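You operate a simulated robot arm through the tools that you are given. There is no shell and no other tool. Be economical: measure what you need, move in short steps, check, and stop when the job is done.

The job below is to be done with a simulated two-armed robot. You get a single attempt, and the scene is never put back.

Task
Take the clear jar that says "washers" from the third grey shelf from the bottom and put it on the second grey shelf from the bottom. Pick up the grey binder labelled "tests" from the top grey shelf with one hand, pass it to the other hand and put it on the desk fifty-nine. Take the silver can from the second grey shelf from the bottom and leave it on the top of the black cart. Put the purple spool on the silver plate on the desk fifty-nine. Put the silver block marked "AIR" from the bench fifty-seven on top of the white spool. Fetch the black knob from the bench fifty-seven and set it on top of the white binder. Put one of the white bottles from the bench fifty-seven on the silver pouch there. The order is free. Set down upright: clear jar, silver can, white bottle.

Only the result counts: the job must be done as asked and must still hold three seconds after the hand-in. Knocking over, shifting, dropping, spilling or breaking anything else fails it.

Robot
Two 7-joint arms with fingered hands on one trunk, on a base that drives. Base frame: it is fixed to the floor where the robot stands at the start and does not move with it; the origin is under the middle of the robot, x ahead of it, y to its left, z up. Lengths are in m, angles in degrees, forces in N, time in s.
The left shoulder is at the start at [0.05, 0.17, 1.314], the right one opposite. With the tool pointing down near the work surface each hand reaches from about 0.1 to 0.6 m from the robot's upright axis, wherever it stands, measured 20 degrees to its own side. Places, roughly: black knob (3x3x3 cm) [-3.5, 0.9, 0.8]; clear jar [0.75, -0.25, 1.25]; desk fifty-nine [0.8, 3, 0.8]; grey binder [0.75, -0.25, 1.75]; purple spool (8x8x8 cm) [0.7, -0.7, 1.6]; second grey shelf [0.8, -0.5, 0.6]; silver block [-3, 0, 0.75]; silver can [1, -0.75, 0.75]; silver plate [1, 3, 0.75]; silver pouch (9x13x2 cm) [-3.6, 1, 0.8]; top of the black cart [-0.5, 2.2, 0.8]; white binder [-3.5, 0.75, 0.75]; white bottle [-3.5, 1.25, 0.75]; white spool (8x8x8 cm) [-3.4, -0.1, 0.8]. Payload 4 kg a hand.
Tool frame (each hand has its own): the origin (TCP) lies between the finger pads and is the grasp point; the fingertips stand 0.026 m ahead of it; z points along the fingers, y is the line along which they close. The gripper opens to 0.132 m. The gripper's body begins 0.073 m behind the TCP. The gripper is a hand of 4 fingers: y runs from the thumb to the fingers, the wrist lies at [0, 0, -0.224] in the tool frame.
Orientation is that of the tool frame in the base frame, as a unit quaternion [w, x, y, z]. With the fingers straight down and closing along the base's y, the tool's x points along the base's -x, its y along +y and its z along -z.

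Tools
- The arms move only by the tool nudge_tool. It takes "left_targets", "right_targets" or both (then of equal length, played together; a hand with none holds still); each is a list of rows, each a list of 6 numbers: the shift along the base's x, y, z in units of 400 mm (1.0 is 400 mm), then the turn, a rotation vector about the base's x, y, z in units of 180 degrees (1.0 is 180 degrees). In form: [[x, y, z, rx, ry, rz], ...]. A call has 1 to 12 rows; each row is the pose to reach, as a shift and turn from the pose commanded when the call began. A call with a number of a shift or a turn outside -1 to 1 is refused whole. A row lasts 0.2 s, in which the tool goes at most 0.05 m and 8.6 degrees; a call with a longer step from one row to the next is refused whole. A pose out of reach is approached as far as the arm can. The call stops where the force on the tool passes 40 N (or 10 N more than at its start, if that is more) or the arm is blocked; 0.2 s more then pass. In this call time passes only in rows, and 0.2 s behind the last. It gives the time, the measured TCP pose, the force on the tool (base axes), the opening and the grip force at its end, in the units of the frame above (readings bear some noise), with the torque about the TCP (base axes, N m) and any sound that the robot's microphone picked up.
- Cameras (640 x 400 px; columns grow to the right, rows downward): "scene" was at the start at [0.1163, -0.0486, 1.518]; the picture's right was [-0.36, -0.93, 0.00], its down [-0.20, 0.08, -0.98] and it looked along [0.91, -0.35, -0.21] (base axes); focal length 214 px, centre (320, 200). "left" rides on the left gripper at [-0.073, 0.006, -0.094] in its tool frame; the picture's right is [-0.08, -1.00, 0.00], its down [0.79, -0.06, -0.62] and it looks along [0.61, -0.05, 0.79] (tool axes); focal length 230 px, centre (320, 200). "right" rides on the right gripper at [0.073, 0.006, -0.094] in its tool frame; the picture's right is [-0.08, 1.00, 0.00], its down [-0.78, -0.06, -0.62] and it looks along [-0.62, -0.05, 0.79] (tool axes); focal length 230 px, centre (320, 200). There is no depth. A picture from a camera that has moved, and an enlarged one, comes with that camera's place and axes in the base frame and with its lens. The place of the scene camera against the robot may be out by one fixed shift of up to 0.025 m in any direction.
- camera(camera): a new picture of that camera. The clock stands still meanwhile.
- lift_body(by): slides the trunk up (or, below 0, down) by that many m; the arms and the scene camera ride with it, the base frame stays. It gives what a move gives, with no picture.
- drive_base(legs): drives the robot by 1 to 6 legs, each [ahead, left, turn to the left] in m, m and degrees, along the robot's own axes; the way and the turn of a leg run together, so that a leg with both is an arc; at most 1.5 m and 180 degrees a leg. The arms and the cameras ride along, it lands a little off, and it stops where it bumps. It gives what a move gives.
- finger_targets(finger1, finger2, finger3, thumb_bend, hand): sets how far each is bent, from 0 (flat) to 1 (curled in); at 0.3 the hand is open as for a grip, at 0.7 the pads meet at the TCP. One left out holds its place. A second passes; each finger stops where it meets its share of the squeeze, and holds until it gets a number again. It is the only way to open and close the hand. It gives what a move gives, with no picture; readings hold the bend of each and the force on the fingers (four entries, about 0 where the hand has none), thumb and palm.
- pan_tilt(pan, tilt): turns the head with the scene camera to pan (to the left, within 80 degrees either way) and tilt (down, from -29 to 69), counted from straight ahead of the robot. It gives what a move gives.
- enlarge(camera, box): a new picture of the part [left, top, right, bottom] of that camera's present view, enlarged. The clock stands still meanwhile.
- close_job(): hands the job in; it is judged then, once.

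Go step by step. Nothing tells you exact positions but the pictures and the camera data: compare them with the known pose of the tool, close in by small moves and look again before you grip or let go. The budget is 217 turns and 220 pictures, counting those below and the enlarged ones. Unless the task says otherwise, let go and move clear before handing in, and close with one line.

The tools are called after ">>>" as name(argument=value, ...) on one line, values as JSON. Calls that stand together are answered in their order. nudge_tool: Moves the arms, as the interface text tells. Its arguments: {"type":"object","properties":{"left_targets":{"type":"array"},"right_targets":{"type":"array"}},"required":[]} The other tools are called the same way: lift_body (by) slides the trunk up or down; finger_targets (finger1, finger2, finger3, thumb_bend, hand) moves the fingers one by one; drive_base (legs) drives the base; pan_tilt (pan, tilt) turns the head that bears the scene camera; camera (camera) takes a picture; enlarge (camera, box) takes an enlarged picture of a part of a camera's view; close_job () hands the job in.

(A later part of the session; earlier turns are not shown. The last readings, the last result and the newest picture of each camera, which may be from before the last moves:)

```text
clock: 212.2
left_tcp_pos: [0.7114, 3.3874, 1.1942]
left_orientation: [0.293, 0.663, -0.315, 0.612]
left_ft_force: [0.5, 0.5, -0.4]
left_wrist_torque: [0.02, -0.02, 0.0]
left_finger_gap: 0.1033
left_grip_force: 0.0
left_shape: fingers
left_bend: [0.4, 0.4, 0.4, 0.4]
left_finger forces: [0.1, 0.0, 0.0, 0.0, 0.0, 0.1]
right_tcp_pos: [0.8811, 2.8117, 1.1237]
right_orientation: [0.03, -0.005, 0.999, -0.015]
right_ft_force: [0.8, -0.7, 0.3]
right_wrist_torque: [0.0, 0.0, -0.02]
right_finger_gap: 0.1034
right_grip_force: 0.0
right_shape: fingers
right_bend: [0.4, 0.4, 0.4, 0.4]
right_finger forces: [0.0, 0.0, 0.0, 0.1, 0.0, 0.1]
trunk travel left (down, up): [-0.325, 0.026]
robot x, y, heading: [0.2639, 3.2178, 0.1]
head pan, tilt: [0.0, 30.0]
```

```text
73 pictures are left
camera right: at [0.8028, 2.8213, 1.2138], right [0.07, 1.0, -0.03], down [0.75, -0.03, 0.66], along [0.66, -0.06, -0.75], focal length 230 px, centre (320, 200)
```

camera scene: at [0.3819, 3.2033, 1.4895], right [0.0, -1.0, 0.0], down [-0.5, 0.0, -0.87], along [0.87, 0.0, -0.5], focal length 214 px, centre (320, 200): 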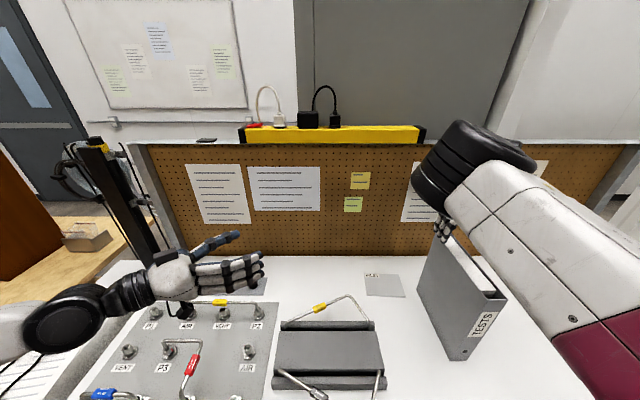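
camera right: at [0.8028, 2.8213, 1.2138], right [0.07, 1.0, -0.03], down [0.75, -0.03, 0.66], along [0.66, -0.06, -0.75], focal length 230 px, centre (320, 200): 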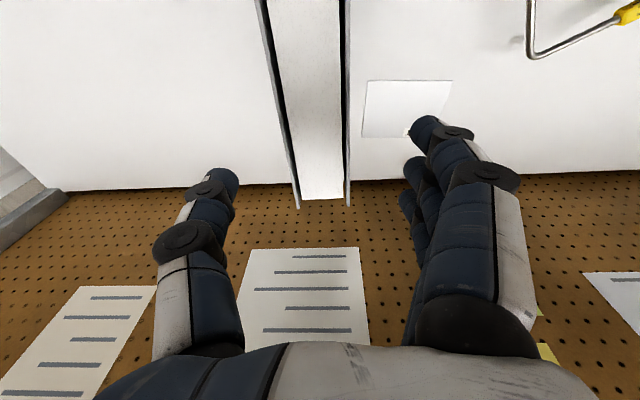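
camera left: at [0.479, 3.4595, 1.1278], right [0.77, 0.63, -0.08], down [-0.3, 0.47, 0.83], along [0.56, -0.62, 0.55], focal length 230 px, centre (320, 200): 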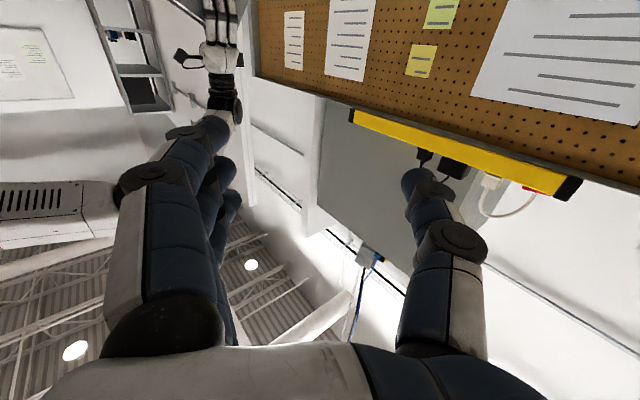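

The binder stands upright on desk fifty-nine, and the silver plate, tagged "INLET", lies at about [0.968, 2.954]. I raise and tuck both hands, and drive back to the shelf for the purple spool.

>>> nudge_tool(left_targets=[[0, 0, 0.1, 0, 0, 0], [0, 0, 0.2, 0, 0, 0], [0, 0, 0.3, 0, 0, 0], [-0.05, 0, 0.35, 0, 0, 0], [-0.1, 0, 0.35, 0, 0, 0], [-0.15, 0, 0.35, 0, 0, 0]], right_targets=[[0, 0, 0.1, 0, 0, 0], [0, 0, 0.2, 0, 0, 0], [-0.08, 0, 0.28, 0, 0, 0], [-0.18, 0, 0.32, 0, 0, 0], [-0.28, 0, 0.35, 0, 0, 0], [-0.38, 0, 0.38, 0, 0, 0]])

>>> drive_base(legs=[[-1.5, 0, 0], [-0.38, 0, 0], [0, -1.5, 0], [0, -0.7, 0], [1.05, 0, 0], [0, -1.4, 0]])

>>> pan_tilt(pan=-10, tilt=5)

>>> camera(camera="scene")

```text
clock: 213.6
left_tcp_pos: [0.6944, 3.3784, 1.3318]
left_orientation: [0.294, 0.662, -0.316, 0.613]
left_ft_force: [-0.6, 0.1, 0.3]
left_wrist_torque: [0.0, -0.03, 0.05]
left_finger_gap: 0.1031
left_grip_force: 0.1
left_shape: fingers
left_bend: [0.4, 0.4, 0.4, 0.4]
left_finger forces: [0.0, 0.0, 0.0, 0.0, 0.1, 0.1]
left hand out of reach, approached as far as the arm can: row 4, 5, 6
right_tcp_pos: [0.7189, 2.794, 1.2669]
right_orientation: [0.024, 0.019, 1.0, 0.005]
right_ft_force: [-0.4, 0.1, 0.7]
right_wrist_torque: [-0.01, -0.01, -0.02]
right_finger_gap: 0.1032
right_grip_force: 0.1
right_shape: fingers
right_bend: [0.4, 0.4, 0.4, 0.4]
right_finger forces: [0.0, 0.0, 0.1, 0.1, 0.1, 0.1]
trunk travel left (down, up): [-0.325, 0.026]
robot x, y, heading: [0.2646, 3.2171, 0.3]
head pan, tilt: [0.0, 30.0]
```

```text
clock: 228.3
left_tcp_pos: [-1.2017, 2.8916, 1.332]
left_orientation: [0.3, 0.659, -0.323, 0.609]
left_ft_force: [0.1, 0.0, 0.0]
left_wrist_torque: [0.0, -0.01, 0.02]
left_finger_gap: 0.1032
left_grip_force: 0.1
left_shape: fingers
left_bend: [0.4, 0.4, 0.4, 0.4]
left_finger forces: [0.1, 0.0, 0.1, 0.0, 0.0, 0.0]
right_tcp_pos: [-1.1912, 2.3048, 1.2681]
right_orientation: [0.029, 0.031, 0.999, 0.009]
right_ft_force: [0.9, 0.3, 0.3]
right_wrist_torque: [0.0, 0.0, 0.02]
right_finger_gap: 0.1036
right_grip_force: 0.1
right_shape: fingers
right_bend: [0.4, 0.4, 0.4, 0.4]
right_finger forces: [0.1, 0.0, 0.0, 0.0, 0.0, 0.0]
trunk travel left (down, up): [-0.325, 0.026]
robot x, y, heading: [-1.6382, 2.7388, -1.2]
head pan, tilt: [0.0, 30.0]
stopped in leg 3: the robot was blocked; the commanded pose is now the measured one
```

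```text
clock: 229.2
left_tcp_pos: [-1.2035, 2.8918, 1.3315]
left_orientation: [0.3, 0.659, -0.323, 0.609]
left_ft_force: [-0.3, 0.2, -0.5]
left_wrist_torque: [0.05, -0.02, 0.04]
left_finger_gap: 0.1034
left_grip_force: 0.0
left_shape: fingers
left_bend: [0.4, 0.4, 0.4, 0.4]
left_finger forces: [0.0, 0.1, 0.0, 0.1, 0.0, 0.1]
right_tcp_pos: [-1.1898, 2.3073, 1.2681]
right_orientation: [0.029, 0.03, 0.999, 0.01]
right_ft_force: [-0.1, -0.3, 0.6]
right_wrist_torque: [0.0, 0.03, -0.01]
right_finger_gap: 0.1032
right_grip_force: 0.1
right_shape: fingers
right_bend: [0.4, 0.4, 0.4, 0.4]
right_finger forces: [0.0, 0.1, 0.1, 0.1, 0.1, 0.0]
trunk travel left (down, up): [-0.325, 0.026]
robot x, y, heading: [-1.6394, 2.7436, -1.1]
head pan, tilt: [-10.0, 5.0]
```

```text
72 pictures are left
camera scene: at [-1.5209, 2.7067, 1.5297], right [-0.19, -0.98, 0.0], down [-0.09, 0.02, -1.0], along [0.98, -0.19, -0.09], focal length 214 px, centre (320, 200)
```

scene: 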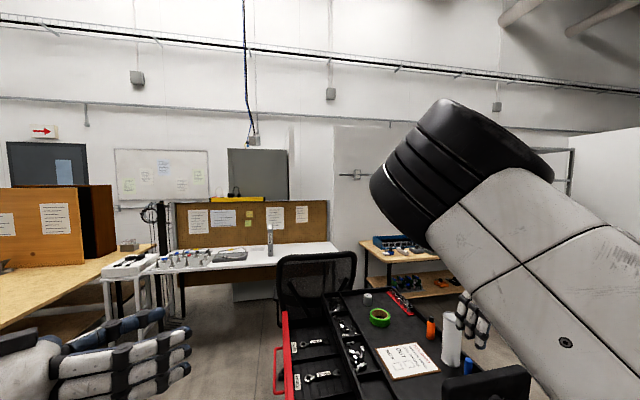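

The robot's rear bumped near the left bench leg. I move away, turn so that it is narrow side on as before, back through the gap and strafe on.

>>> drive_base(legs=[[0.06, 0.15, 0], [0, 0, 91], [-1.5, 0, 0], [-0.4, 0, 0], [0, -1.05, 0], [0, 0, -90]])

>>> drive_base(legs=[[0, -1.4, 0]])

>>> pan_tilt(pan=0, tilt=0)

>>> camera(camera="scene")

```text
clock: 243.6
left_tcp_pos: [-1.7415, 1.5469, 1.3327]
left_orientation: [-0.228, 0.691, 0.247, 0.64]
left_ft_force: [0.0, 0.2, 0.0]
left_wrist_torque: [0.0, -0.03, -0.01]
left_finger_gap: 0.1032
left_grip_force: 0.0
left_shape: fingers
left_bend: [0.4, 0.4, 0.4, 0.4]
left_finger forces: [0.0, 0.1, 0.0, 0.0, 0.0, 0.1]
right_tcp_pos: [-1.1548, 1.5757, 1.2678]
right_orientation: [0.014, -0.694, 0.719, 0.028]
right_ft_force: [0.3, 0.9, -0.1]
right_wrist_torque: [-0.05, 0.02, 0.01]
right_finger_gap: 0.1033
right_grip_force: 0.1
right_shape: fingers
right_bend: [0.4, 0.4, 0.4, 0.4]
right_finger forces: [0.0, 0.1, 0.0, 0.0, 0.0, 0.0]
trunk travel left (down, up): [-0.325, 0.026]
robot x, y, heading: [-1.5788, 1.1097, 90.7]
head pan, tilt: [-10.0, 5.0]
stopped in leg 4: the robot was blocked; the commanded pose is now the measured one
```

```text
clock: 256.0
left_tcp_pos: [-0.3261, 1.5351, 1.3323]
left_orientation: [-0.215, 0.695, 0.233, 0.645]
left_ft_force: [-0.4, 0.3, -0.1]
left_wrist_torque: [0.02, 0.01, 0.01]
left_finger_gap: 0.1032
left_grip_force: 0.1
left_shape: fingers
left_bend: [0.4, 0.4, 0.4, 0.4]
left_finger forces: [0.0, 0.1, 0.0, 0.0, 0.1, 0.1]
right_tcp_pos: [0.2624, 1.5407, 1.2693]
right_orientation: [0.015, -0.68, 0.733, 0.028]
right_ft_force: [0.0, 0.9, 0.0]
right_wrist_torque: [-0.03, 0.0, -0.02]
right_finger_gap: 0.1032
right_grip_force: 0.1
right_shape: fingers
right_bend: [0.4, 0.4, 0.4, 0.4]
right_finger forces: [0.1, 0.0, 0.0, 0.0, 0.1, 0.1]
trunk travel left (down, up): [-0.325, 0.026]
robot x, y, heading: [-0.1796, 1.0983, 88.0]
head pan, tilt: [-10.0, 5.0]
```

```text
clock: 256.7
left_tcp_pos: [-0.3245, 1.5361, 1.3318]
left_orientation: [-0.214, 0.696, 0.233, 0.645]
left_ft_force: [-0.2, -0.3, 0.1]
left_wrist_torque: [0.01, 0.02, 0.0]
left_finger_gap: 0.1033
left_grip_force: 0.0
left_shape: fingers
left_bend: [0.4, 0.4, 0.4, 0.4]
left_finger forces: [0.0, 0.0, 0.0, 0.0, 0.0, 0.1]
right_tcp_pos: [0.2608, 1.5416, 1.2683]
right_orientation: [0.014, -0.68, 0.733, 0.028]
right_ft_force: [0.1, -0.2, -0.6]
right_wrist_torque: [-0.01, 0.01, -0.02]
right_finger_gap: 0.1031
right_grip_force: 0.1
right_shape: fingers
right_bend: [0.4, 0.4, 0.4, 0.4]
right_finger forces: [0.0, 0.0, 0.0, 0.0, 0.1, 0.0]
trunk travel left (down, up): [-0.325, 0.026]
robot x, y, heading: [-0.1802, 1.0948, 88.2]
head pan, tilt: [0.0, 0.0]
```

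```text
71 pictures are left
camera scene: at [-0.1854, 1.213, 1.5377], right [1.0, -0.03, 0.0], down [0.0, 0.0, -1.0], along [0.03, 1.0, 0.0], focal length 214 px, centre (320, 200)
```

scene: 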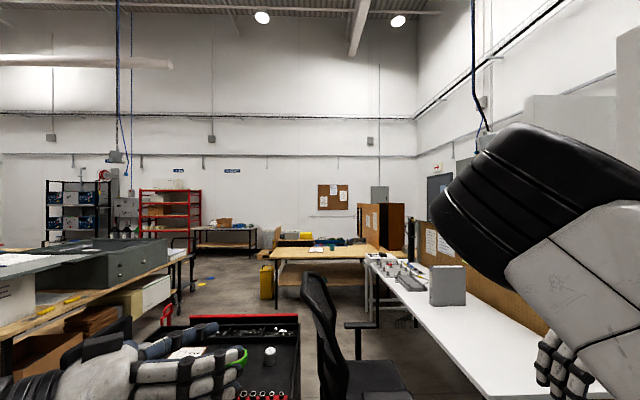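

I am back in the open floor facing +y. I shift away from the near bench, turn to face the shelf and strafe in front of it.

>>> drive_base(legs=[[0, 0.25, 0], [0, 0, -88], [0, -1.45, 0]])

>>> camera(camera="scene")

```text
clock: 275.8
left_tcp_pos: [0.0334, -0.1718, 1.3306]
left_orientation: [0.281, 0.668, -0.303, 0.618]
left_ft_force: [-0.3, 0.2, 0.1]
left_wrist_torque: [0.0, 0.02, 0.01]
left_finger_gap: 0.1033
left_grip_force: 0.0
left_shape: fingers
left_bend: [0.4, 0.4, 0.4, 0.4]
left_finger forces: [0.1, 0.0, 0.1, 0.0, 0.1, 0.1]
right_tcp_pos: [0.0804, -0.7583, 1.27]
right_orientation: [0.03, 0.001, 0.999, 0.011]
right_ft_force: [0.1, 0.3, -0.3]
right_wrist_torque: [-0.01, -0.02, 0.02]
right_finger_gap: 0.1031
right_grip_force: 0.0
right_shape: fingers
right_bend: [0.4, 0.4, 0.4, 0.4]
right_finger forces: [0.1, 0.0, 0.0, 0.0, 0.1, 0.0]
trunk travel left (down, up): [-0.325, 0.026]
robot x, y, heading: [-0.3951, -0.3535, 2.4]
head pan, tilt: [0.0, 0.0]
```

```text
70 pictures are left
camera scene: at [-0.2749, -0.3602, 1.5378], right [0.04, -1.0, 0.0], down [0.0, 0.0, -1.0], along [1.0, 0.04, 0.0], focal length 214 px, centre (320, 200)
```

scene: 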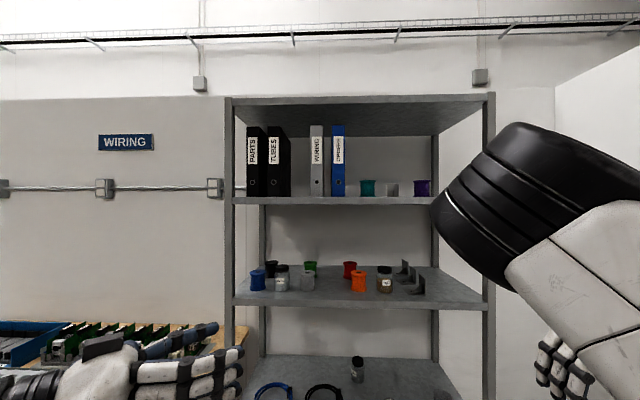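

The purple spool stands at about [0.727, -0.755] on the top shelf. I straighten up, turn the right hand forward at that height, and then approach.

>>> drive_base(legs=[[0, -0.1, -2.4]])

>>> nudge_tool(right_targets=[[-0.01, 0.03, 0.109, 0, -0.043, 0], [-0.02, 0.06, 0.218, 0, -0.086, 0], [-0.03, 0.08, 0.327, 0, -0.13, 0], [-0.04, 0.11, 0.436, 0, -0.173, 0], [-0.05, 0.14, 0.545, 0, -0.216, 0], [-0.06, 0.17, 0.654, 0, -0.259, 0], [-0.08, 0.2, 0.763, 0, -0.302, 0], [-0.1, 0.22, 0.872, 0, -0.346, 0], [-0.11, 0.25, 0.96, 0, -0.389, 0]])

>>> drive_base(legs=[[0.4, 0, 0]])

>>> camera(camera="right")

```text
clock: 277.4
left_tcp_pos: [0.04, -0.2896, 1.3319]
left_orientation: [0.294, 0.662, -0.317, 0.612]
left_ft_force: [0.4, -0.1, -0.2]
left_wrist_torque: [0.0, -0.01, 0.01]
left_finger_gap: 0.1035
left_grip_force: 0.2
left_shape: fingers
left_bend: [0.4, 0.4, 0.4, 0.4]
left_finger forces: [0.0, 0.0, 0.1, 0.0, 0.1, 0.0]
right_tcp_pos: [0.0645, -0.8754, 1.2691]
right_orientation: [0.03, 0.023, 0.999, 0.01]
right_ft_force: [0.4, -0.5, -0.4]
right_wrist_torque: [0.0, 0.0, 0.01]
right_finger_gap: 0.1032
right_grip_force: 0.0
right_shape: fingers
right_bend: [0.4, 0.4, 0.4, 0.4]
right_finger forces: [0.1, 0.1, 0.0, 0.0, 0.1, 0.0]
trunk travel left (down, up): [-0.325, 0.026]
robot x, y, heading: [-0.3968, -0.4512, -0.2]
head pan, tilt: [0.0, 0.0]
```

```text
clock: 279.6
left_tcp_pos: [0.0427, -0.2897, 1.3318]
left_orientation: [0.294, 0.662, -0.317, 0.612]
left_ft_force: [-0.2, -0.6, -0.1]
left_wrist_torque: [-0.02, 0.0, 0.0]
left_finger_gap: 0.1034
left_grip_force: 0.0
left_shape: fingers
left_bend: [0.4, 0.4, 0.4, 0.4]
left_finger forces: [0.1, 0.0, 0.1, 0.0, 0.1, 0.0]
right_tcp_pos: [0.0443, -0.8792, 1.6804]
right_orientation: [0.602, 0.037, 0.797, 0.046]
right_ft_force: [0.3, 0.1, 0.0]
right_wrist_torque: [-0.01, 0.0, 0.0]
right_finger_gap: 0.1032
right_grip_force: 0.0
right_shape: fingers
right_bend: [0.4, 0.4, 0.4, 0.4]
right_finger forces: [0.0, 0.1, 0.1, 0.0, 0.0, 0.1]
right hand out of reach, approached as far as the arm can: row 5, 6, 7, 8, 9
trunk travel left (down, up): [-0.325, 0.026]
robot x, y, heading: [-0.3913, -0.4463, -0.2]
head pan, tilt: [0.0, 0.0]
stopped in row 9 (right hand): the arm was blocked; the commanded pose is now the measured one
```

```text
clock: 282.0
left_tcp_pos: [0.4344, -0.2878, 1.3318]
left_orientation: [0.294, 0.662, -0.316, 0.613]
left_ft_force: [-0.1, 0.1, 0.3]
left_wrist_torque: [-0.04, 0.0, 0.01]
left_finger_gap: 0.1033
left_grip_force: 0.0
left_shape: fingers
left_bend: [0.4, 0.4, 0.4, 0.4]
left_finger forces: [0.0, 0.0, 0.1, 0.0, 0.1, 0.0]
right_tcp_pos: [0.4398, -0.8789, 1.6799]
right_orientation: [0.601, 0.035, 0.797, 0.047]
right_ft_force: [-0.1, -0.6, -0.6]
right_wrist_torque: [-0.03, 0.02, -0.02]
right_finger_gap: 0.1032
right_grip_force: 0.1
right_shape: fingers
right_bend: [0.4, 0.4, 0.4, 0.4]
right_finger forces: [0.1, 0.0, 0.0, 0.0, 0.0, 0.0]
trunk travel left (down, up): [-0.325, 0.026]
robot x, y, heading: [0.0042, -0.4447, 0.4]
head pan, tilt: [0.0, 0.0]
```

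```text
69 pictures are left
camera right: at [0.3299, -0.8671, 1.6379], right [0.02, 0.98, 0.19], down [-0.38, -0.17, 0.91], along [0.93, -0.09, 0.37], focal length 230 px, centre (320, 200)
```

right: 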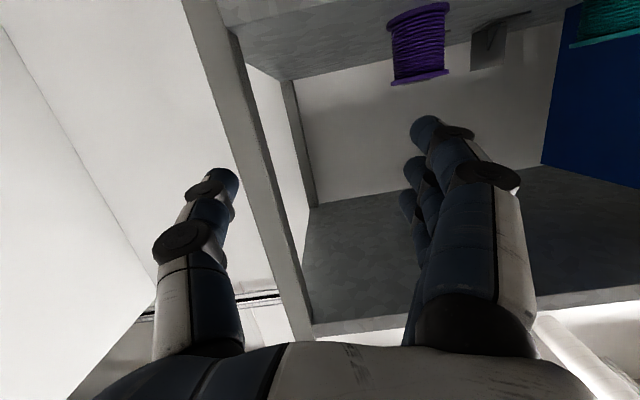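

The spool is at about [0.71, -0.727], up and to the left of the hand. I shift left, remove a small roll and look again.

>>> nudge_tool(right_targets=[[0, 0.1, -0.02, -0.01, 0, 0], [0, 0.2, -0.05, -0.02, 0, 0], [0, 0.3, -0.08, -0.037, 0, 0], [0, 0.385, -0.1, -0.037, 0, 0]])

>>> camera(camera="right")

```text
clock: 283.2
left_tcp_pos: [0.4345, -0.2875, 1.3314]
left_orientation: [0.293, 0.663, -0.315, 0.613]
left_ft_force: [-0.6, -0.7, -0.1]
left_wrist_torque: [-0.01, 0.02, 0.0]
left_finger_gap: 0.1033
left_grip_force: 0.0
left_shape: fingers
left_bend: [0.4, 0.4, 0.4, 0.4]
left_finger forces: [0.1, 0.0, 0.0, 0.0, 0.1, 0.0]
right_tcp_pos: [0.5044, -0.8584, 1.6693]
right_orientation: [0.598, 0.027, 0.801, 0.024]
right_ft_force: [0.1, -0.7, -0.1]
right_wrist_torque: [0.01, 0.01, 0.02]
right_finger_gap: 0.1034
right_grip_force: 0.0
right_shape: fingers
right_bend: [0.4, 0.4, 0.4, 0.4]
right_finger forces: [0.0, 0.0, 0.0, 0.0, 0.0, 0.0]
right hand out of reach, approached as far as the arm can: row 1, 2, 3, 4
trunk travel left (down, up): [-0.325, 0.026]
robot x, y, heading: [0.0045, -0.4468, 0.4]
head pan, tilt: [0.0, 0.0]
stopped in row 4 (right hand): the arm was blocked; the commanded pose is now the measured one
```

```text
68 pictures are left
camera right: at [0.3955, -0.848, 1.6273], right [0.04, 0.99, 0.14], down [-0.37, -0.12, 0.92], along [0.93, -0.09, 0.36], focal length 230 px, centre (320, 200)
```

right: 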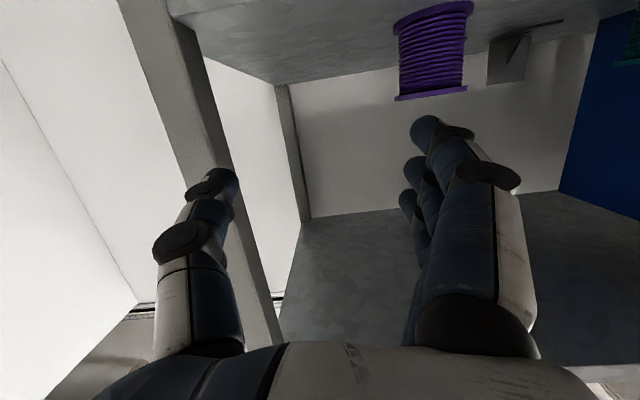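

The right arm won't come further inward, so I shift the base left 0.13 m instead and tilt the hand a bit more down.

>>> drive_base(legs=[[0, 0.13, -0.4]])

>>> nudge_tool(right_targets=[[0.03, 0, 0, -0.005, 0.03, 0], [0.06, 0, -0.04, -0.01, 0.061, 0], [0.1, 0, -0.1, -0.015, 0.061, 0]])

>>> camera(camera="right")

```text
clock: 285.1
left_tcp_pos: [0.4369, -0.1579, 1.3336]
left_orientation: [0.295, 0.662, -0.317, 0.612]
left_ft_force: [-0.1, -0.5, 0.0]
left_wrist_torque: [0.01, -0.02, 0.03]
left_finger_gap: 0.103
left_grip_force: 0.1
left_shape: fingers
left_bend: [0.4, 0.4, 0.4, 0.4]
left_finger forces: [0.0, 0.0, 0.0, 0.1, 0.0, 0.0]
right_tcp_pos: [0.5032, -0.7288, 1.6701]
right_orientation: [0.598, 0.029, 0.801, 0.022]
right_ft_force: [-0.2, -0.1, -0.1]
right_wrist_torque: [0.04, -0.02, -0.03]
right_finger_gap: 0.103
right_grip_force: 0.0
right_shape: fingers
right_bend: [0.4, 0.4, 0.4, 0.4]
right_finger forces: [0.0, 0.1, 0.1, 0.0, 0.0, 0.0]
trunk travel left (down, up): [-0.325, 0.026]
robot x, y, heading: [0.0002, -0.3157, -0.2]
head pan, tilt: [0.0, 0.0]
```

```text
clock: 285.9
left_tcp_pos: [0.4363, -0.1585, 1.3316]
left_orientation: [0.296, 0.661, -0.318, 0.612]
left_ft_force: [0.3, 0.3, 0.1]
left_wrist_torque: [0.0, 0.0, -0.02]
left_finger_gap: 0.1034
left_grip_force: 0.1
left_shape: fingers
left_bend: [0.4, 0.4, 0.4, 0.4]
left_finger forces: [0.0, 0.0, 0.1, 0.0, 0.0, 0.0]
right_tcp_pos: [0.5443, -0.7291, 1.6299]
right_orientation: [0.518, 0.017, 0.855, 0.0]
right_ft_force: [0.1, 0.0, 0.1]
right_wrist_torque: [-0.01, -0.03, -0.02]
right_finger_gap: 0.1031
right_grip_force: 0.0
right_shape: fingers
right_bend: [0.4, 0.4, 0.4, 0.4]
right_finger forces: [0.0, 0.1, 0.1, 0.0, 0.0, 0.1]
trunk travel left (down, up): [-0.325, 0.026]
robot x, y, heading: [-0.0006, -0.3154, -0.2]
head pan, tilt: [0.0, 0.0]
```

```text
67 pictures are left
camera right: at [0.4291, -0.718, 1.6082], right [0.07, 0.99, 0.09], down [-0.19, -0.07, 0.98], along [0.98, -0.08, 0.18], focal length 230 px, centre (320, 200)
```

right: 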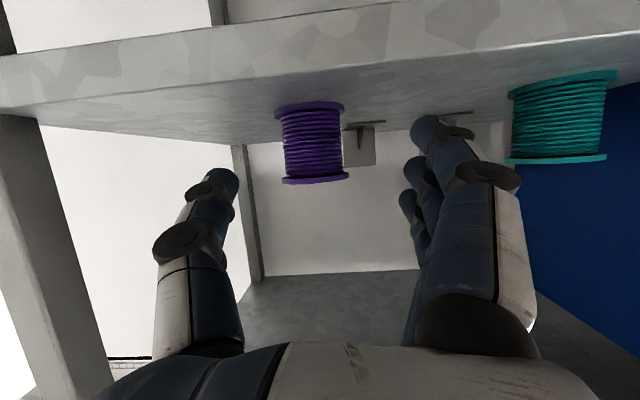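

The spool is at about [0.718, -0.738, 1.59]. I approach to 9 cm and measure once more, as the finger margins are small.

>>> finger_targets(hand="right", finger1=0.33, finger2=0.33, finger3=0.33, thumb_bend=0.33)

>>> nudge_tool(right_targets=[[0.1, -0.01, -0.02, -0.008, 0, 0], [0.2, -0.02, -0.04, -0.01, 0, 0]])

>>> camera(camera="right")

```text
clock: 286.9
left_tcp_pos: [0.4363, -0.1582, 1.3319]
left_orientation: [0.296, 0.661, -0.319, 0.611]
left_ft_force: [0.2, -0.1, 0.0]
left_wrist_torque: [0.01, 0.01, -0.04]
left_finger_gap: 0.1035
left_grip_force: 0.0
left_shape: fingers
left_bend: [0.4, 0.4, 0.4, 0.4]
left_finger forces: [0.0, 0.0, 0.0, 0.0, 0.0, 0.1]
right_tcp_pos: [0.5444, -0.7289, 1.6299]
right_orientation: [0.518, 0.017, 0.855, 0.0]
right_ft_force: [-0.4, -0.4, -0.7]
right_wrist_torque: [-0.02, -0.01, 0.02]
right_finger_gap: 0.1262
right_grip_force: 0.1
right_shape: fingers
right_bend: [0.33, 0.33, 0.33, 0.33]
right_finger forces: [0.1, 0.0, 0.0, 0.0, 0.1, 0.0]
trunk travel left (down, up): [-0.325, 0.026]
robot x, y, heading: [0.0022, -0.3171, 0.1]
head pan, tilt: [0.0, 0.0]
```

```text
clock: 287.4
left_tcp_pos: [0.4381, -0.1594, 1.3325]
left_orientation: [0.296, 0.661, -0.319, 0.611]
left_ft_force: [0.6, -0.2, 0.9]
left_wrist_torque: [0.03, -0.01, 0.02]
left_finger_gap: 0.1032
left_grip_force: 0.1
left_shape: fingers
left_bend: [0.4, 0.4, 0.4, 0.4]
left_finger forces: [0.0, 0.0, 0.0, 0.1, 0.1, 0.1]
right_tcp_pos: [0.6268, -0.7373, 1.6134]
right_orientation: [0.519, 0.009, 0.855, -0.013]
right_ft_force: [-0.2, 0.2, 0.4]
right_wrist_torque: [0.0, 0.02, 0.0]
right_finger_gap: 0.1262
right_grip_force: 0.1
right_shape: fingers
right_bend: [0.33, 0.33, 0.33, 0.33]
right_finger forces: [0.0, 0.0, 0.0, 0.1, 0.0, 0.1]
trunk travel left (down, up): [-0.325, 0.026]
robot x, y, heading: [0.0024, -0.3156, -0.1]
head pan, tilt: [0.0, 0.0]
```

```text
66 pictures are left
camera right: at [0.5096, -0.7275, 1.5925], right [0.07, 1.0, 0.06], down [-0.19, -0.04, 0.98], along [0.98, -0.07, 0.18], focal length 230 px, centre (320, 200)
```

right: 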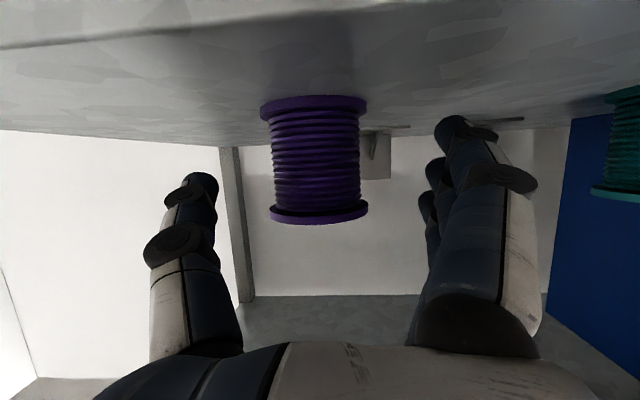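

The spool's centre is at about [0.692, -0.742, 1.594], nicely between thumb and fingers. I advance around it and close.

>>> nudge_tool(right_targets=[[0.07, -0.005, -0.01, 0, 0, 0], [0.14, -0.01, -0.02, 0, 0, 0], [0.195, -0.01, -0.02, 0, 0, 0]])

>>> finger_targets(hand="right", finger1=0.8, finger2=0.8, finger3=0.8, thumb_bend=0.8)

>>> nudge_tool(right_targets=[[0, 0, 0.04, 0, 0, 0], [0, 0, 0.08, 0, 0, 0]])

>>> camera(camera="right")

```text
clock: 288.2
left_tcp_pos: [0.4361, -0.16, 1.3307]
left_orientation: [0.296, 0.661, -0.319, 0.611]
left_ft_force: [-0.7, 0.1, 0.2]
left_wrist_torque: [0.0, 0.03, -0.02]
left_finger_gap: 0.1032
left_grip_force: 0.1
left_shape: fingers
left_bend: [0.4, 0.4, 0.4, 0.4]
left_finger forces: [0.0, 0.0, 0.0, 0.1, 0.1, 0.0]
right_tcp_pos: [0.7041, -0.7422, 1.6054]
right_orientation: [0.519, 0.009, 0.854, -0.014]
right_ft_force: [-1.6, -0.4, -0.4]
right_wrist_torque: [0.0, -0.01, 0.04]
right_finger_gap: 0.1262
right_grip_force: 0.4
right_shape: fingers
right_bend: [0.33, 0.33, 0.33, 0.33]
right_finger forces: [0.0, 0.0, 0.0, 0.0, 0.5, 0.1]
trunk travel left (down, up): [-0.325, 0.026]
robot x, y, heading: [0.0028, -0.3182, -0.5]
head pan, tilt: [0.0, 0.0]
```

```text
clock: 289.2
left_tcp_pos: [0.4372, -0.1577, 1.3313]
left_orientation: [0.296, 0.661, -0.319, 0.611]
left_ft_force: [-0.1, 0.4, 0.1]
left_wrist_torque: [-0.02, 0.02, 0.04]
left_finger_gap: 0.1034
left_grip_force: 0.0
left_shape: fingers
left_bend: [0.4, 0.4, 0.4, 0.4]
left_finger forces: [0.0, 0.1, 0.1, 0.0, 0.0, 0.0]
right_tcp_pos: [0.7017, -0.7398, 1.6058]
right_orientation: [0.52, 0.009, 0.854, -0.013]
right_ft_force: [0.9, 0.0, 1.3]
right_wrist_torque: [0.09, -0.15, -0.04]
right_finger_gap: 0.0223
right_grip_force: 55.6
right_shape: fingers
right_bend: [0.72, 0.8, 0.78, 0.74]
right_finger forces: [13.6, 30.0, 12.7, 0.0, 54.5, 0.0]
trunk travel left (down, up): [-0.325, 0.026]
robot x, y, heading: [0.0044, -0.315, -0.3]
head pan, tilt: [0.0, 0.0]
```

```text
clock: 289.9
left_tcp_pos: [0.4367, -0.1593, 1.3317]
left_orientation: [0.295, 0.661, -0.318, 0.612]
left_ft_force: [0.5, 0.2, 0.6]
left_wrist_torque: [-0.04, 0.01, 0.01]
left_finger_gap: 0.1032
left_grip_force: 0.0
left_shape: fingers
left_bend: [0.4, 0.4, 0.4, 0.4]
left_finger forces: [0.0, 0.0, 0.0, 0.0, 0.1, 0.0]
right_tcp_pos: [0.7015, -0.7419, 1.6384]
right_orientation: [0.518, 0.009, 0.855, -0.013]
right_ft_force: [-0.2, -0.5, -3.9]
right_wrist_torque: [0.0, -0.09, 0.01]
right_finger_gap: 0.022
right_grip_force: 53.3
right_shape: fingers
right_bend: [0.72, 0.8, 0.78, 0.74]
right_finger forces: [12.2, 29.3, 12.2, 0.1, 52.8, 0.0]
trunk travel left (down, up): [-0.325, 0.026]
robot x, y, heading: [0.0058, -0.3191, -0.3]
head pan, tilt: [0.0, 0.0]
```

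```text
65 pictures are left
camera right: at [0.5855, -0.7317, 1.6163], right [0.07, 1.0, 0.06], down [-0.19, -0.04, 0.98], along [0.98, -0.08, 0.18], focal length 230 px, centre (320, 200)
```

right: 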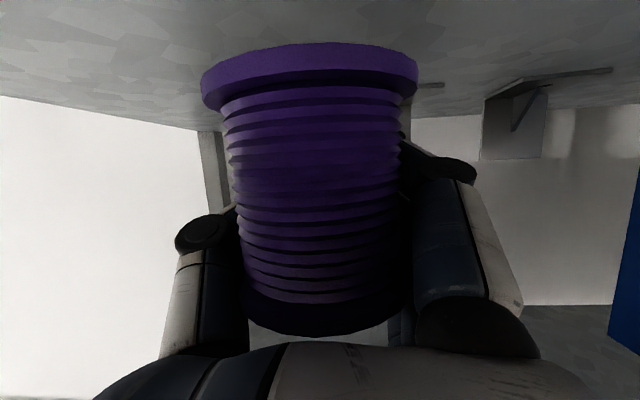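

The spool is held firmly at 53 N and is lifted. I back out and drive the known route to the desk.

>>> drive_base(legs=[[-0.4, 0, 0], [0, 1.5, 0], [0, 0.12, 0], [0, 0, 90.3], [0, 1.18, 0], [1.5, 0, 0]])

>>> drive_base(legs=[[0.45, 0, 0], [0, -1.35, 0], [0, 0, -90]])

>>> pan_tilt(pan=-10, tilt=30)

>>> camera(camera="scene")

```text
clock: 327.6
left_tcp_pos: [-1.6643, 3.2958, 1.3316]
left_orientation: [-0.224, 0.692, 0.243, 0.642]
left_ft_force: [0.3, 0.8, -0.8]
left_wrist_torque: [0.0, -0.02, -0.04]
left_finger_gap: 0.1034
left_grip_force: 0.0
left_shape: fingers
left_bend: [0.4, 0.4, 0.4, 0.4]
left_finger forces: [0.0, 0.1, 0.1, 0.0, 0.1, 0.0]
right_tcp_pos: [-1.083, 3.5611, 1.6368]
right_orientation: [0.376, -0.599, 0.61, 0.357]
right_ft_force: [0.2, 0.8, -2.7]
right_wrist_torque: [0.08, -0.04, 0.01]
right_finger_gap: 0.0217
right_grip_force: 51.6
right_shape: fingers
right_bend: [0.72, 0.8, 0.78, 0.74]
right_finger forces: [11.4, 28.6, 12.1, 0.0, 51.1, 0.1]
trunk travel left (down, up): [-0.325, 0.026]
robot x, y, heading: [-1.5068, 2.8636, 89.9]
head pan, tilt: [0.0, 0.0]
```

```text
clock: 345.6
left_tcp_pos: [0.2548, 3.4873, 1.3326]
left_orientation: [0.292, 0.663, -0.315, 0.613]
left_ft_force: [0.1, -0.9, 1.2]
left_wrist_torque: [0.01, 0.03, -0.06]
left_finger_gap: 0.1037
left_grip_force: 0.1
left_shape: fingers
left_bend: [0.4, 0.4, 0.4, 0.4]
left_finger forces: [0.0, 0.0, 0.0, 0.0, 0.1, 0.0]
right_tcp_pos: [0.5274, 2.9077, 1.6372]
right_orientation: [0.519, 0.005, 0.855, -0.011]
right_ft_force: [0.3, 0.4, -2.1]
right_wrist_torque: [-0.02, -0.1, -0.04]
right_finger_gap: 0.0216
right_grip_force: 46.5
right_shape: fingers
right_bend: [0.72, 0.8, 0.78, 0.74]
right_finger forces: [11.0, 23.6, 12.0, 0.0, 46.8, 0.0]
trunk travel left (down, up): [-0.325, 0.026]
robot x, y, heading: [-0.1735, 3.3204, 0.6]
head pan, tilt: [0.0, 0.0]
```

```text
clock: 346.5
left_tcp_pos: [0.2551, 3.4852, 1.3312]
left_orientation: [0.293, 0.662, -0.315, 0.613]
left_ft_force: [0.3, -0.2, -0.3]
left_wrist_torque: [0.02, 0.01, 0.03]
left_finger_gap: 0.1033
left_grip_force: 0.0
left_shape: fingers
left_bend: [0.4, 0.4, 0.4, 0.4]
left_finger forces: [0.0, 0.1, 0.1, 0.1, 0.1, 0.0]
right_tcp_pos: [0.5274, 2.9061, 1.638]
right_orientation: [0.52, 0.005, 0.854, -0.011]
right_ft_force: [-0.5, -0.9, -3.6]
right_wrist_torque: [0.01, -0.09, -0.03]
right_finger_gap: 0.0213
right_grip_force: 46.7
right_shape: fingers
right_bend: [0.72, 0.8, 0.78, 0.74]
right_finger forces: [11.0, 23.6, 12.0, 0.1, 46.7, 0.0]
trunk travel left (down, up): [-0.325, 0.026]
robot x, y, heading: [-0.1779, 3.3216, 0.5]
head pan, tilt: [-10.0, 30.0]
```

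```text
64 pictures are left
camera scene: at [-0.0584, 3.293, 1.4895], right [-0.17, -0.99, 0.0], down [-0.49, 0.08, -0.87], along [0.85, -0.14, -0.5], focal length 214 px, centre (320, 200)
```

scene: 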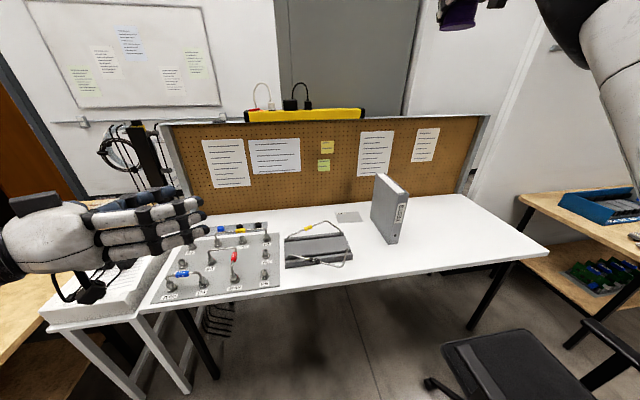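

Spool and binder are both fine. I lower the spool in front of the desk before driving in.

>>> nudge_tool(right_targets=[[0, 0.02, -0.11, 0, 0, 0], [0, 0.04, -0.22, 0, 0, 0], [0, 0.06, -0.33, 0, 0, 0], [-0.02, 0.08, -0.44, 0, 0, 0], [-0.04, 0.1, -0.55, 0, 0, 0], [-0.06, 0.12, -0.66, 0, 0, 0], [-0.08, 0.12, -0.77, 0, 0, 0], [-0.1, 0.12, -0.88, 0, 0, 0], [-0.12, 0.12, -0.98, 0, 0, 0]])

>>> nudge_tool(right_targets=[[0, 0, -0.11, 0, 0, 0], [0, 0, -0.22, 0, 0, 0], [0, 0, -0.33, 0, 0, 0], [0, 0, -0.44, 0, 0, 0]])

>>> drive_base(legs=[[0.4, 0, -0.5]])

>>> camera(camera="scene")

>>> camera(camera="right")

```text
clock: 348.5
left_tcp_pos: [0.2554, 3.4861, 1.3314]
left_orientation: [0.293, 0.663, -0.315, 0.613]
left_ft_force: [0.1, 0.3, 0.4]
left_wrist_torque: [-0.04, 0.04, -0.01]
left_finger_gap: 0.1032
left_grip_force: 0.1
left_shape: fingers
left_bend: [0.4, 0.4, 0.4, 0.4]
left_finger forces: [0.1, 0.0, 0.0, 0.0, 0.0, 0.0]
right_tcp_pos: [0.4771, 2.9491, 1.2454]
right_orientation: [0.522, 0.015, 0.853, -0.007]
right_ft_force: [0.3, -0.7, -3.4]
right_wrist_torque: [0.02, -0.1, 0.02]
right_finger_gap: 0.0213
right_grip_force: 46.3
right_shape: fingers
right_bend: [0.72, 0.8, 0.78, 0.74]
right_finger forces: [10.6, 23.5, 12.1, 0.0, 46.1, 0.1]
trunk travel left (down, up): [-0.325, 0.026]
robot x, y, heading: [-0.1771, 3.3198, 0.5]
head pan, tilt: [-10.0, 30.0]
```

```text
clock: 349.5
left_tcp_pos: [0.257, 3.486, 1.3311]
left_orientation: [0.292, 0.663, -0.314, 0.613]
left_ft_force: [0.2, 0.6, 0.4]
left_wrist_torque: [-0.01, -0.01, -0.02]
left_finger_gap: 0.1035
left_grip_force: 0.0
left_shape: fingers
left_bend: [0.4, 0.4, 0.4, 0.4]
left_finger forces: [0.0, 0.1, 0.0, 0.0, 0.1, 0.1]
right_tcp_pos: [0.4786, 2.9551, 1.0714]
right_orientation: [0.519, 0.004, 0.855, -0.011]
right_ft_force: [0.6, -0.2, -4.0]
right_wrist_torque: [0.0, -0.08, 0.04]
right_finger_gap: 0.0212
right_grip_force: 45.5
right_shape: fingers
right_bend: [0.72, 0.8, 0.78, 0.74]
right_finger forces: [10.4, 23.5, 11.9, 0.0, 45.6, 0.0]
trunk travel left (down, up): [-0.325, 0.026]
robot x, y, heading: [-0.1834, 3.3205, 0.4]
head pan, tilt: [-10.0, 30.0]
```

```text
clock: 352.1
left_tcp_pos: [0.665, 3.4796, 1.3319]
left_orientation: [0.298, 0.66, -0.32, 0.611]
left_ft_force: [0.5, 0.2, -0.3]
left_wrist_torque: [0.01, 0.02, -0.02]
left_finger_gap: 0.1032
left_grip_force: 0.1
left_shape: fingers
left_bend: [0.4, 0.4, 0.4, 0.4]
left_finger forces: [0.0, 0.0, 0.0, 0.0, 0.0, 0.0]
right_tcp_pos: [0.8798, 2.9454, 1.0719]
right_orientation: [0.519, 0.011, 0.855, -0.015]
right_ft_force: [0.7, 0.5, -3.7]
right_wrist_torque: [-0.01, -0.08, 0.0]
right_finger_gap: 0.0211
right_grip_force: 45.6
right_shape: fingers
right_bend: [0.72, 0.8, 0.78, 0.74]
right_finger forces: [10.6, 23.4, 11.9, 0.0, 45.6, 0.0]
trunk travel left (down, up): [-0.325, 0.026]
robot x, y, heading: [0.2302, 3.3222, -0.1]
head pan, tilt: [-10.0, 30.0]
```

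```text
63 pictures are left
camera scene: at [0.3493, 3.291, 1.4893], right [-0.18, -0.98, 0.0], down [-0.49, 0.09, -0.87], along [0.85, -0.16, -0.5], focal length 214 px, centre (320, 200)
```

scene: 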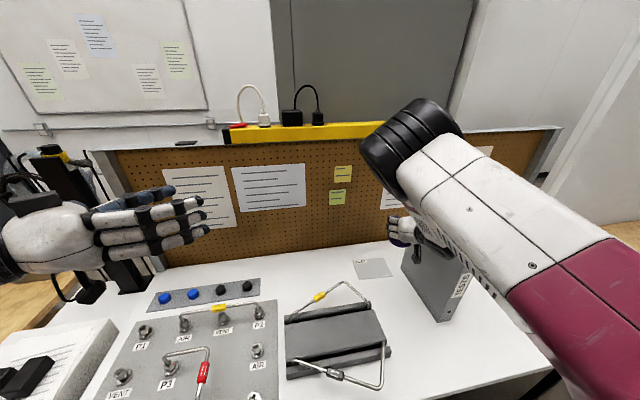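

```text
62 pictures are left
camera right: at [0.7645, 2.9551, 1.0511], right [0.07, 1.0, 0.06], down [-0.19, -0.04, 0.98], along [0.98, -0.08, 0.18], focal length 230 px, centre (320, 200)
```

right: 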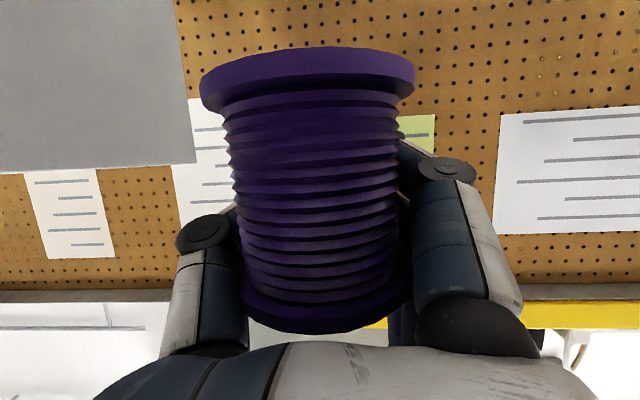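

The plate's centre is near [0.97, 2.96] and the spool sits about 2 cm behind the tool centre. I drive 8 cm further in and lower over the plate.

>>> drive_base(legs=[[0.08, 0, 0]])

>>> nudge_tool(right_targets=[[0.03, 0.02, -0.1, 0, 0, 0], [0.06, 0.045, -0.2, 0, 0, 0], [0.07, 0.045, -0.3, 0, 0, 0], [0.07, 0.045, -0.4, 0, 0, 0], [0.07, 0.045, -0.48, 0, 0, 0]])

>>> enlarge(camera="scene", box=[300, 200, 480, 360])

>>> camera(camera="right")

```text
clock: 353.1
left_tcp_pos: [0.7454, 3.4802, 1.3317]
left_orientation: [0.298, 0.66, -0.32, 0.611]
left_ft_force: [0.7, 0.2, 0.9]
left_wrist_torque: [-0.01, 0.01, 0.0]
left_finger_gap: 0.1031
left_grip_force: 0.0
left_shape: fingers
left_bend: [0.4, 0.4, 0.4, 0.4]
left_finger forces: [0.0, 0.0, 0.0, 0.0, 0.0, 0.0]
right_tcp_pos: [0.9609, 2.9449, 1.073]
right_orientation: [0.519, 0.011, 0.855, -0.015]
right_ft_force: [-0.6, -0.5, -3.0]
right_wrist_torque: [0.0, -0.11, -0.01]
right_finger_gap: 0.0213
right_grip_force: 45.5
right_shape: fingers
right_bend: [0.72, 0.8, 0.78, 0.74]
right_finger forces: [10.5, 23.4, 11.9, 0.1, 45.5, 0.1]
trunk travel left (down, up): [-0.325, 0.026]
robot x, y, heading: [0.3106, 3.3196, -0.4]
head pan, tilt: [-10.0, 30.0]
```

```text
clock: 354.3
left_tcp_pos: [0.7442, 3.4801, 1.332]
left_orientation: [0.297, 0.66, -0.319, 0.612]
left_ft_force: [0.1, 0.5, 0.7]
left_wrist_torque: [-0.01, 0.03, -0.02]
left_finger_gap: 0.1036
left_grip_force: 0.0
left_shape: fingers
left_bend: [0.4, 0.4, 0.4, 0.4]
left_finger forces: [0.0, 0.0, 0.0, 0.1, 0.0, 0.0]
right_tcp_pos: [0.9872, 2.9625, 0.8806]
right_orientation: [0.518, 0.011, 0.855, -0.014]
right_ft_force: [0.5, 0.2, -3.5]
right_wrist_torque: [0.01, -0.09, 0.01]
right_finger_gap: 0.0214
right_grip_force: 45.7
right_shape: fingers
right_bend: [0.72, 0.8, 0.78, 0.74]
right_finger forces: [10.2, 23.3, 11.8, 0.0, 45.4, 0.1]
trunk travel left (down, up): [-0.325, 0.026]
robot x, y, heading: [0.3108, 3.3196, -0.6]
head pan, tilt: [-10.0, 30.0]
```

```text
2.50 times, centred on (390, 280) of scene
camera zoom: at [0.4279, 3.2901, 1.4894], right [-0.18, -0.98, 0.0], down [-0.49, 0.09, -0.87], along [0.85, -0.16, -0.5], focal length 536 px, centre (145, 0)
```

zoom: 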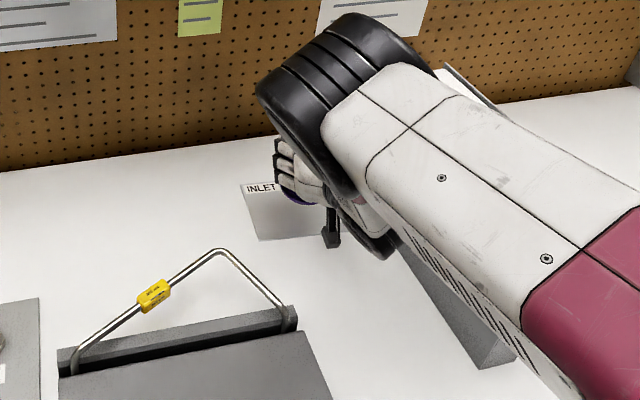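

```text
60 pictures are left
camera right: at [0.8712, 2.9719, 0.8598], right [0.07, 1.0, 0.06], down [-0.19, -0.04, 0.98], along [0.98, -0.08, 0.18], focal length 230 px, centre (320, 200)
```

right: 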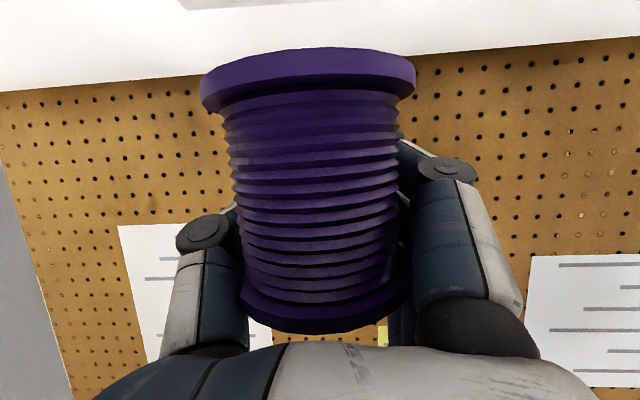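

The spool is above the plate's centre. I lower it in small steps until it touches.

>>> nudge_tool(right_targets=[[0, -0.01, -0.04, 0, 0, 0], [0, -0.01, -0.075, 0, 0, 0], [0, -0.01, -0.09, 0, 0, 0], [0, -0.01, -0.105, 0, 0, 0]])

>>> camera(camera="right")

```text
clock: 355.3
left_tcp_pos: [0.7429, 3.48, 1.3326]
left_orientation: [0.296, 0.661, -0.319, 0.612]
left_ft_force: [-0.8, 0.9, 0.2]
left_wrist_torque: [-0.01, 0.05, 0.01]
left_finger_gap: 0.1029
left_grip_force: 0.1
left_shape: fingers
left_bend: [0.4, 0.4, 0.4, 0.4]
left_finger forces: [0.0, 0.0, 0.0, 0.0, 0.0, 0.0]
right_tcp_pos: [0.9862, 2.9581, 0.839]
right_orientation: [0.519, 0.011, 0.854, -0.014]
right_ft_force: [0.3, 0.3, -2.5]
right_wrist_torque: [0.01, -0.1, -0.02]
right_finger_gap: 0.0208
right_grip_force: 45.7
right_shape: fingers
right_bend: [0.72, 0.8, 0.78, 0.74]
right_finger forces: [10.3, 23.3, 11.7, 0.0, 45.2, 0.1]
trunk travel left (down, up): [-0.325, 0.026]
robot x, y, heading: [0.3091, 3.3232, -0.4]
head pan, tilt: [-10.0, 30.0]
```

```text
59 pictures are left
camera right: at [0.871, 2.9691, 0.8175], right [0.07, 1.0, 0.06], down [-0.19, -0.04, 0.98], along [0.98, -0.08, 0.18], focal length 230 px, centre (320, 200)
```

right: 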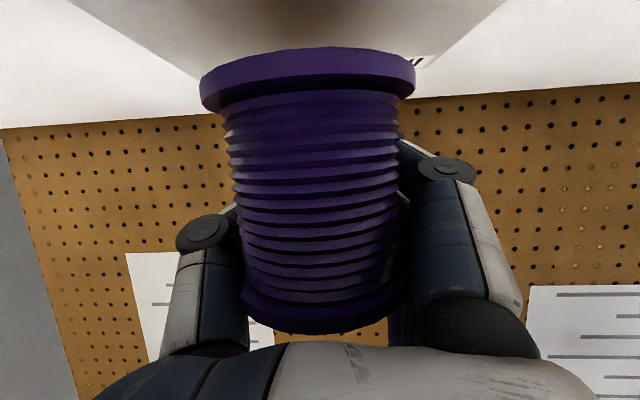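

The plate is squarely under the spool. I lower the last centimetres.

>>> nudge_tool(right_targets=[[-0.02, 0, -0.02, 0, 0, 0], [-0.02, 0, -0.035, 0, 0, 0], [-0.02, 0, -0.05, 0, 0, 0], [-0.02, 0, -0.065, 0, 0, 0]])

```text
clock: 356.3
left_tcp_pos: [0.7442, 3.4801, 1.333]
left_orientation: [0.296, 0.661, -0.319, 0.611]
left_ft_force: [0.5, -0.3, 1.1]
left_wrist_torque: [0.02, -0.02, -0.02]
left_finger_gap: 0.1032
left_grip_force: 0.0
left_shape: fingers
left_bend: [0.4, 0.4, 0.4, 0.4]
left_finger forces: [0.0, 0.0, 0.0, 0.0, 0.0, 0.0]
right_tcp_pos: [0.979, 2.9596, 0.8116]
right_orientation: [0.519, 0.01, 0.855, -0.014]
right_ft_force: [-0.1, 0.3, -2.8]
right_wrist_torque: [-0.02, -0.09, 0.0]
right_finger_gap: 0.0211
right_grip_force: 45.4
right_shape: fingers
right_bend: [0.72, 0.8, 0.78, 0.74]
right_finger forces: [10.3, 23.4, 11.8, 0.0, 45.1, 0.0]
trunk travel left (down, up): [-0.325, 0.026]
robot x, y, heading: [0.3078, 3.3248, -0.6]
head pan, tilt: [-10.0, 30.0]
```

There is no contact yet, so I continue in small steps.

>>> nudge_tool(right_targets=[[0, 0, -0.01, 0, 0, 0], [0, 0, -0.02, 0, 0, 0], [0, 0, -0.03, 0, 0, 0], [0, 0, -0.04, 0, 0, 0]])

>>> camera(camera="right")

```text
clock: 357.2
left_tcp_pos: [0.742, 3.4807, 1.3327]
left_orientation: [0.297, 0.66, -0.32, 0.612]
left_ft_force: [0.0, -0.3, 0.0]
left_wrist_torque: [-0.01, 0.05, -0.02]
left_finger_gap: 0.1033
left_grip_force: 0.0
left_shape: fingers
left_bend: [0.4, 0.4, 0.4, 0.4]
left_finger forces: [0.0, 0.0, 0.1, 0.0, 0.2, 0.0]
right_tcp_pos: [0.9852, 2.9593, 0.8086]
right_orientation: [0.528, 0.011, 0.849, -0.014]
right_ft_force: [-5.1, 0.4, 22.3]
right_wrist_torque: [0.37, 0.09, 0.12]
right_finger_gap: 0.0208
right_grip_force: 51.6
right_shape: fingers
right_bend: [0.72, 0.8, 0.79, 0.75]
right_finger forces: [14.1, 28.1, 8.8, 0.0, 52.7, 0.0]
trunk travel left (down, up): [-0.325, 0.026]
robot x, y, heading: [0.3096, 3.3245, -0.3]
head pan, tilt: [-10.0, 30.0]
stopped in row 4 (right hand): the force on the tool passed its limit at 42 N (the readings are from after the stop); the commanded pose is now the measured one
```

```text
58 pictures are left
camera right: at [0.8689, 2.9687, 0.7853], right [0.07, 1.0, 0.06], down [-0.21, -0.04, 0.98], along [0.98, -0.08, 0.2], focal length 230 px, centre (320, 200)
```

right: 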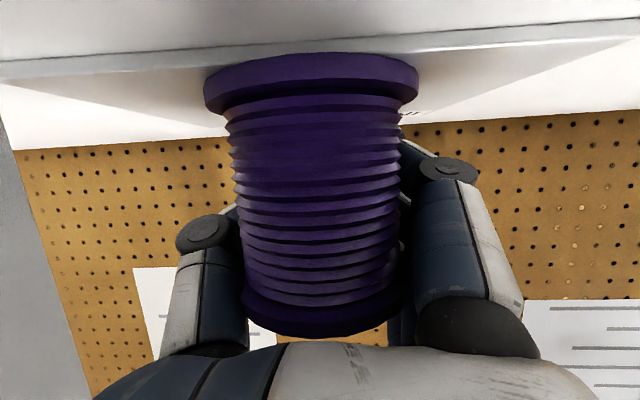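

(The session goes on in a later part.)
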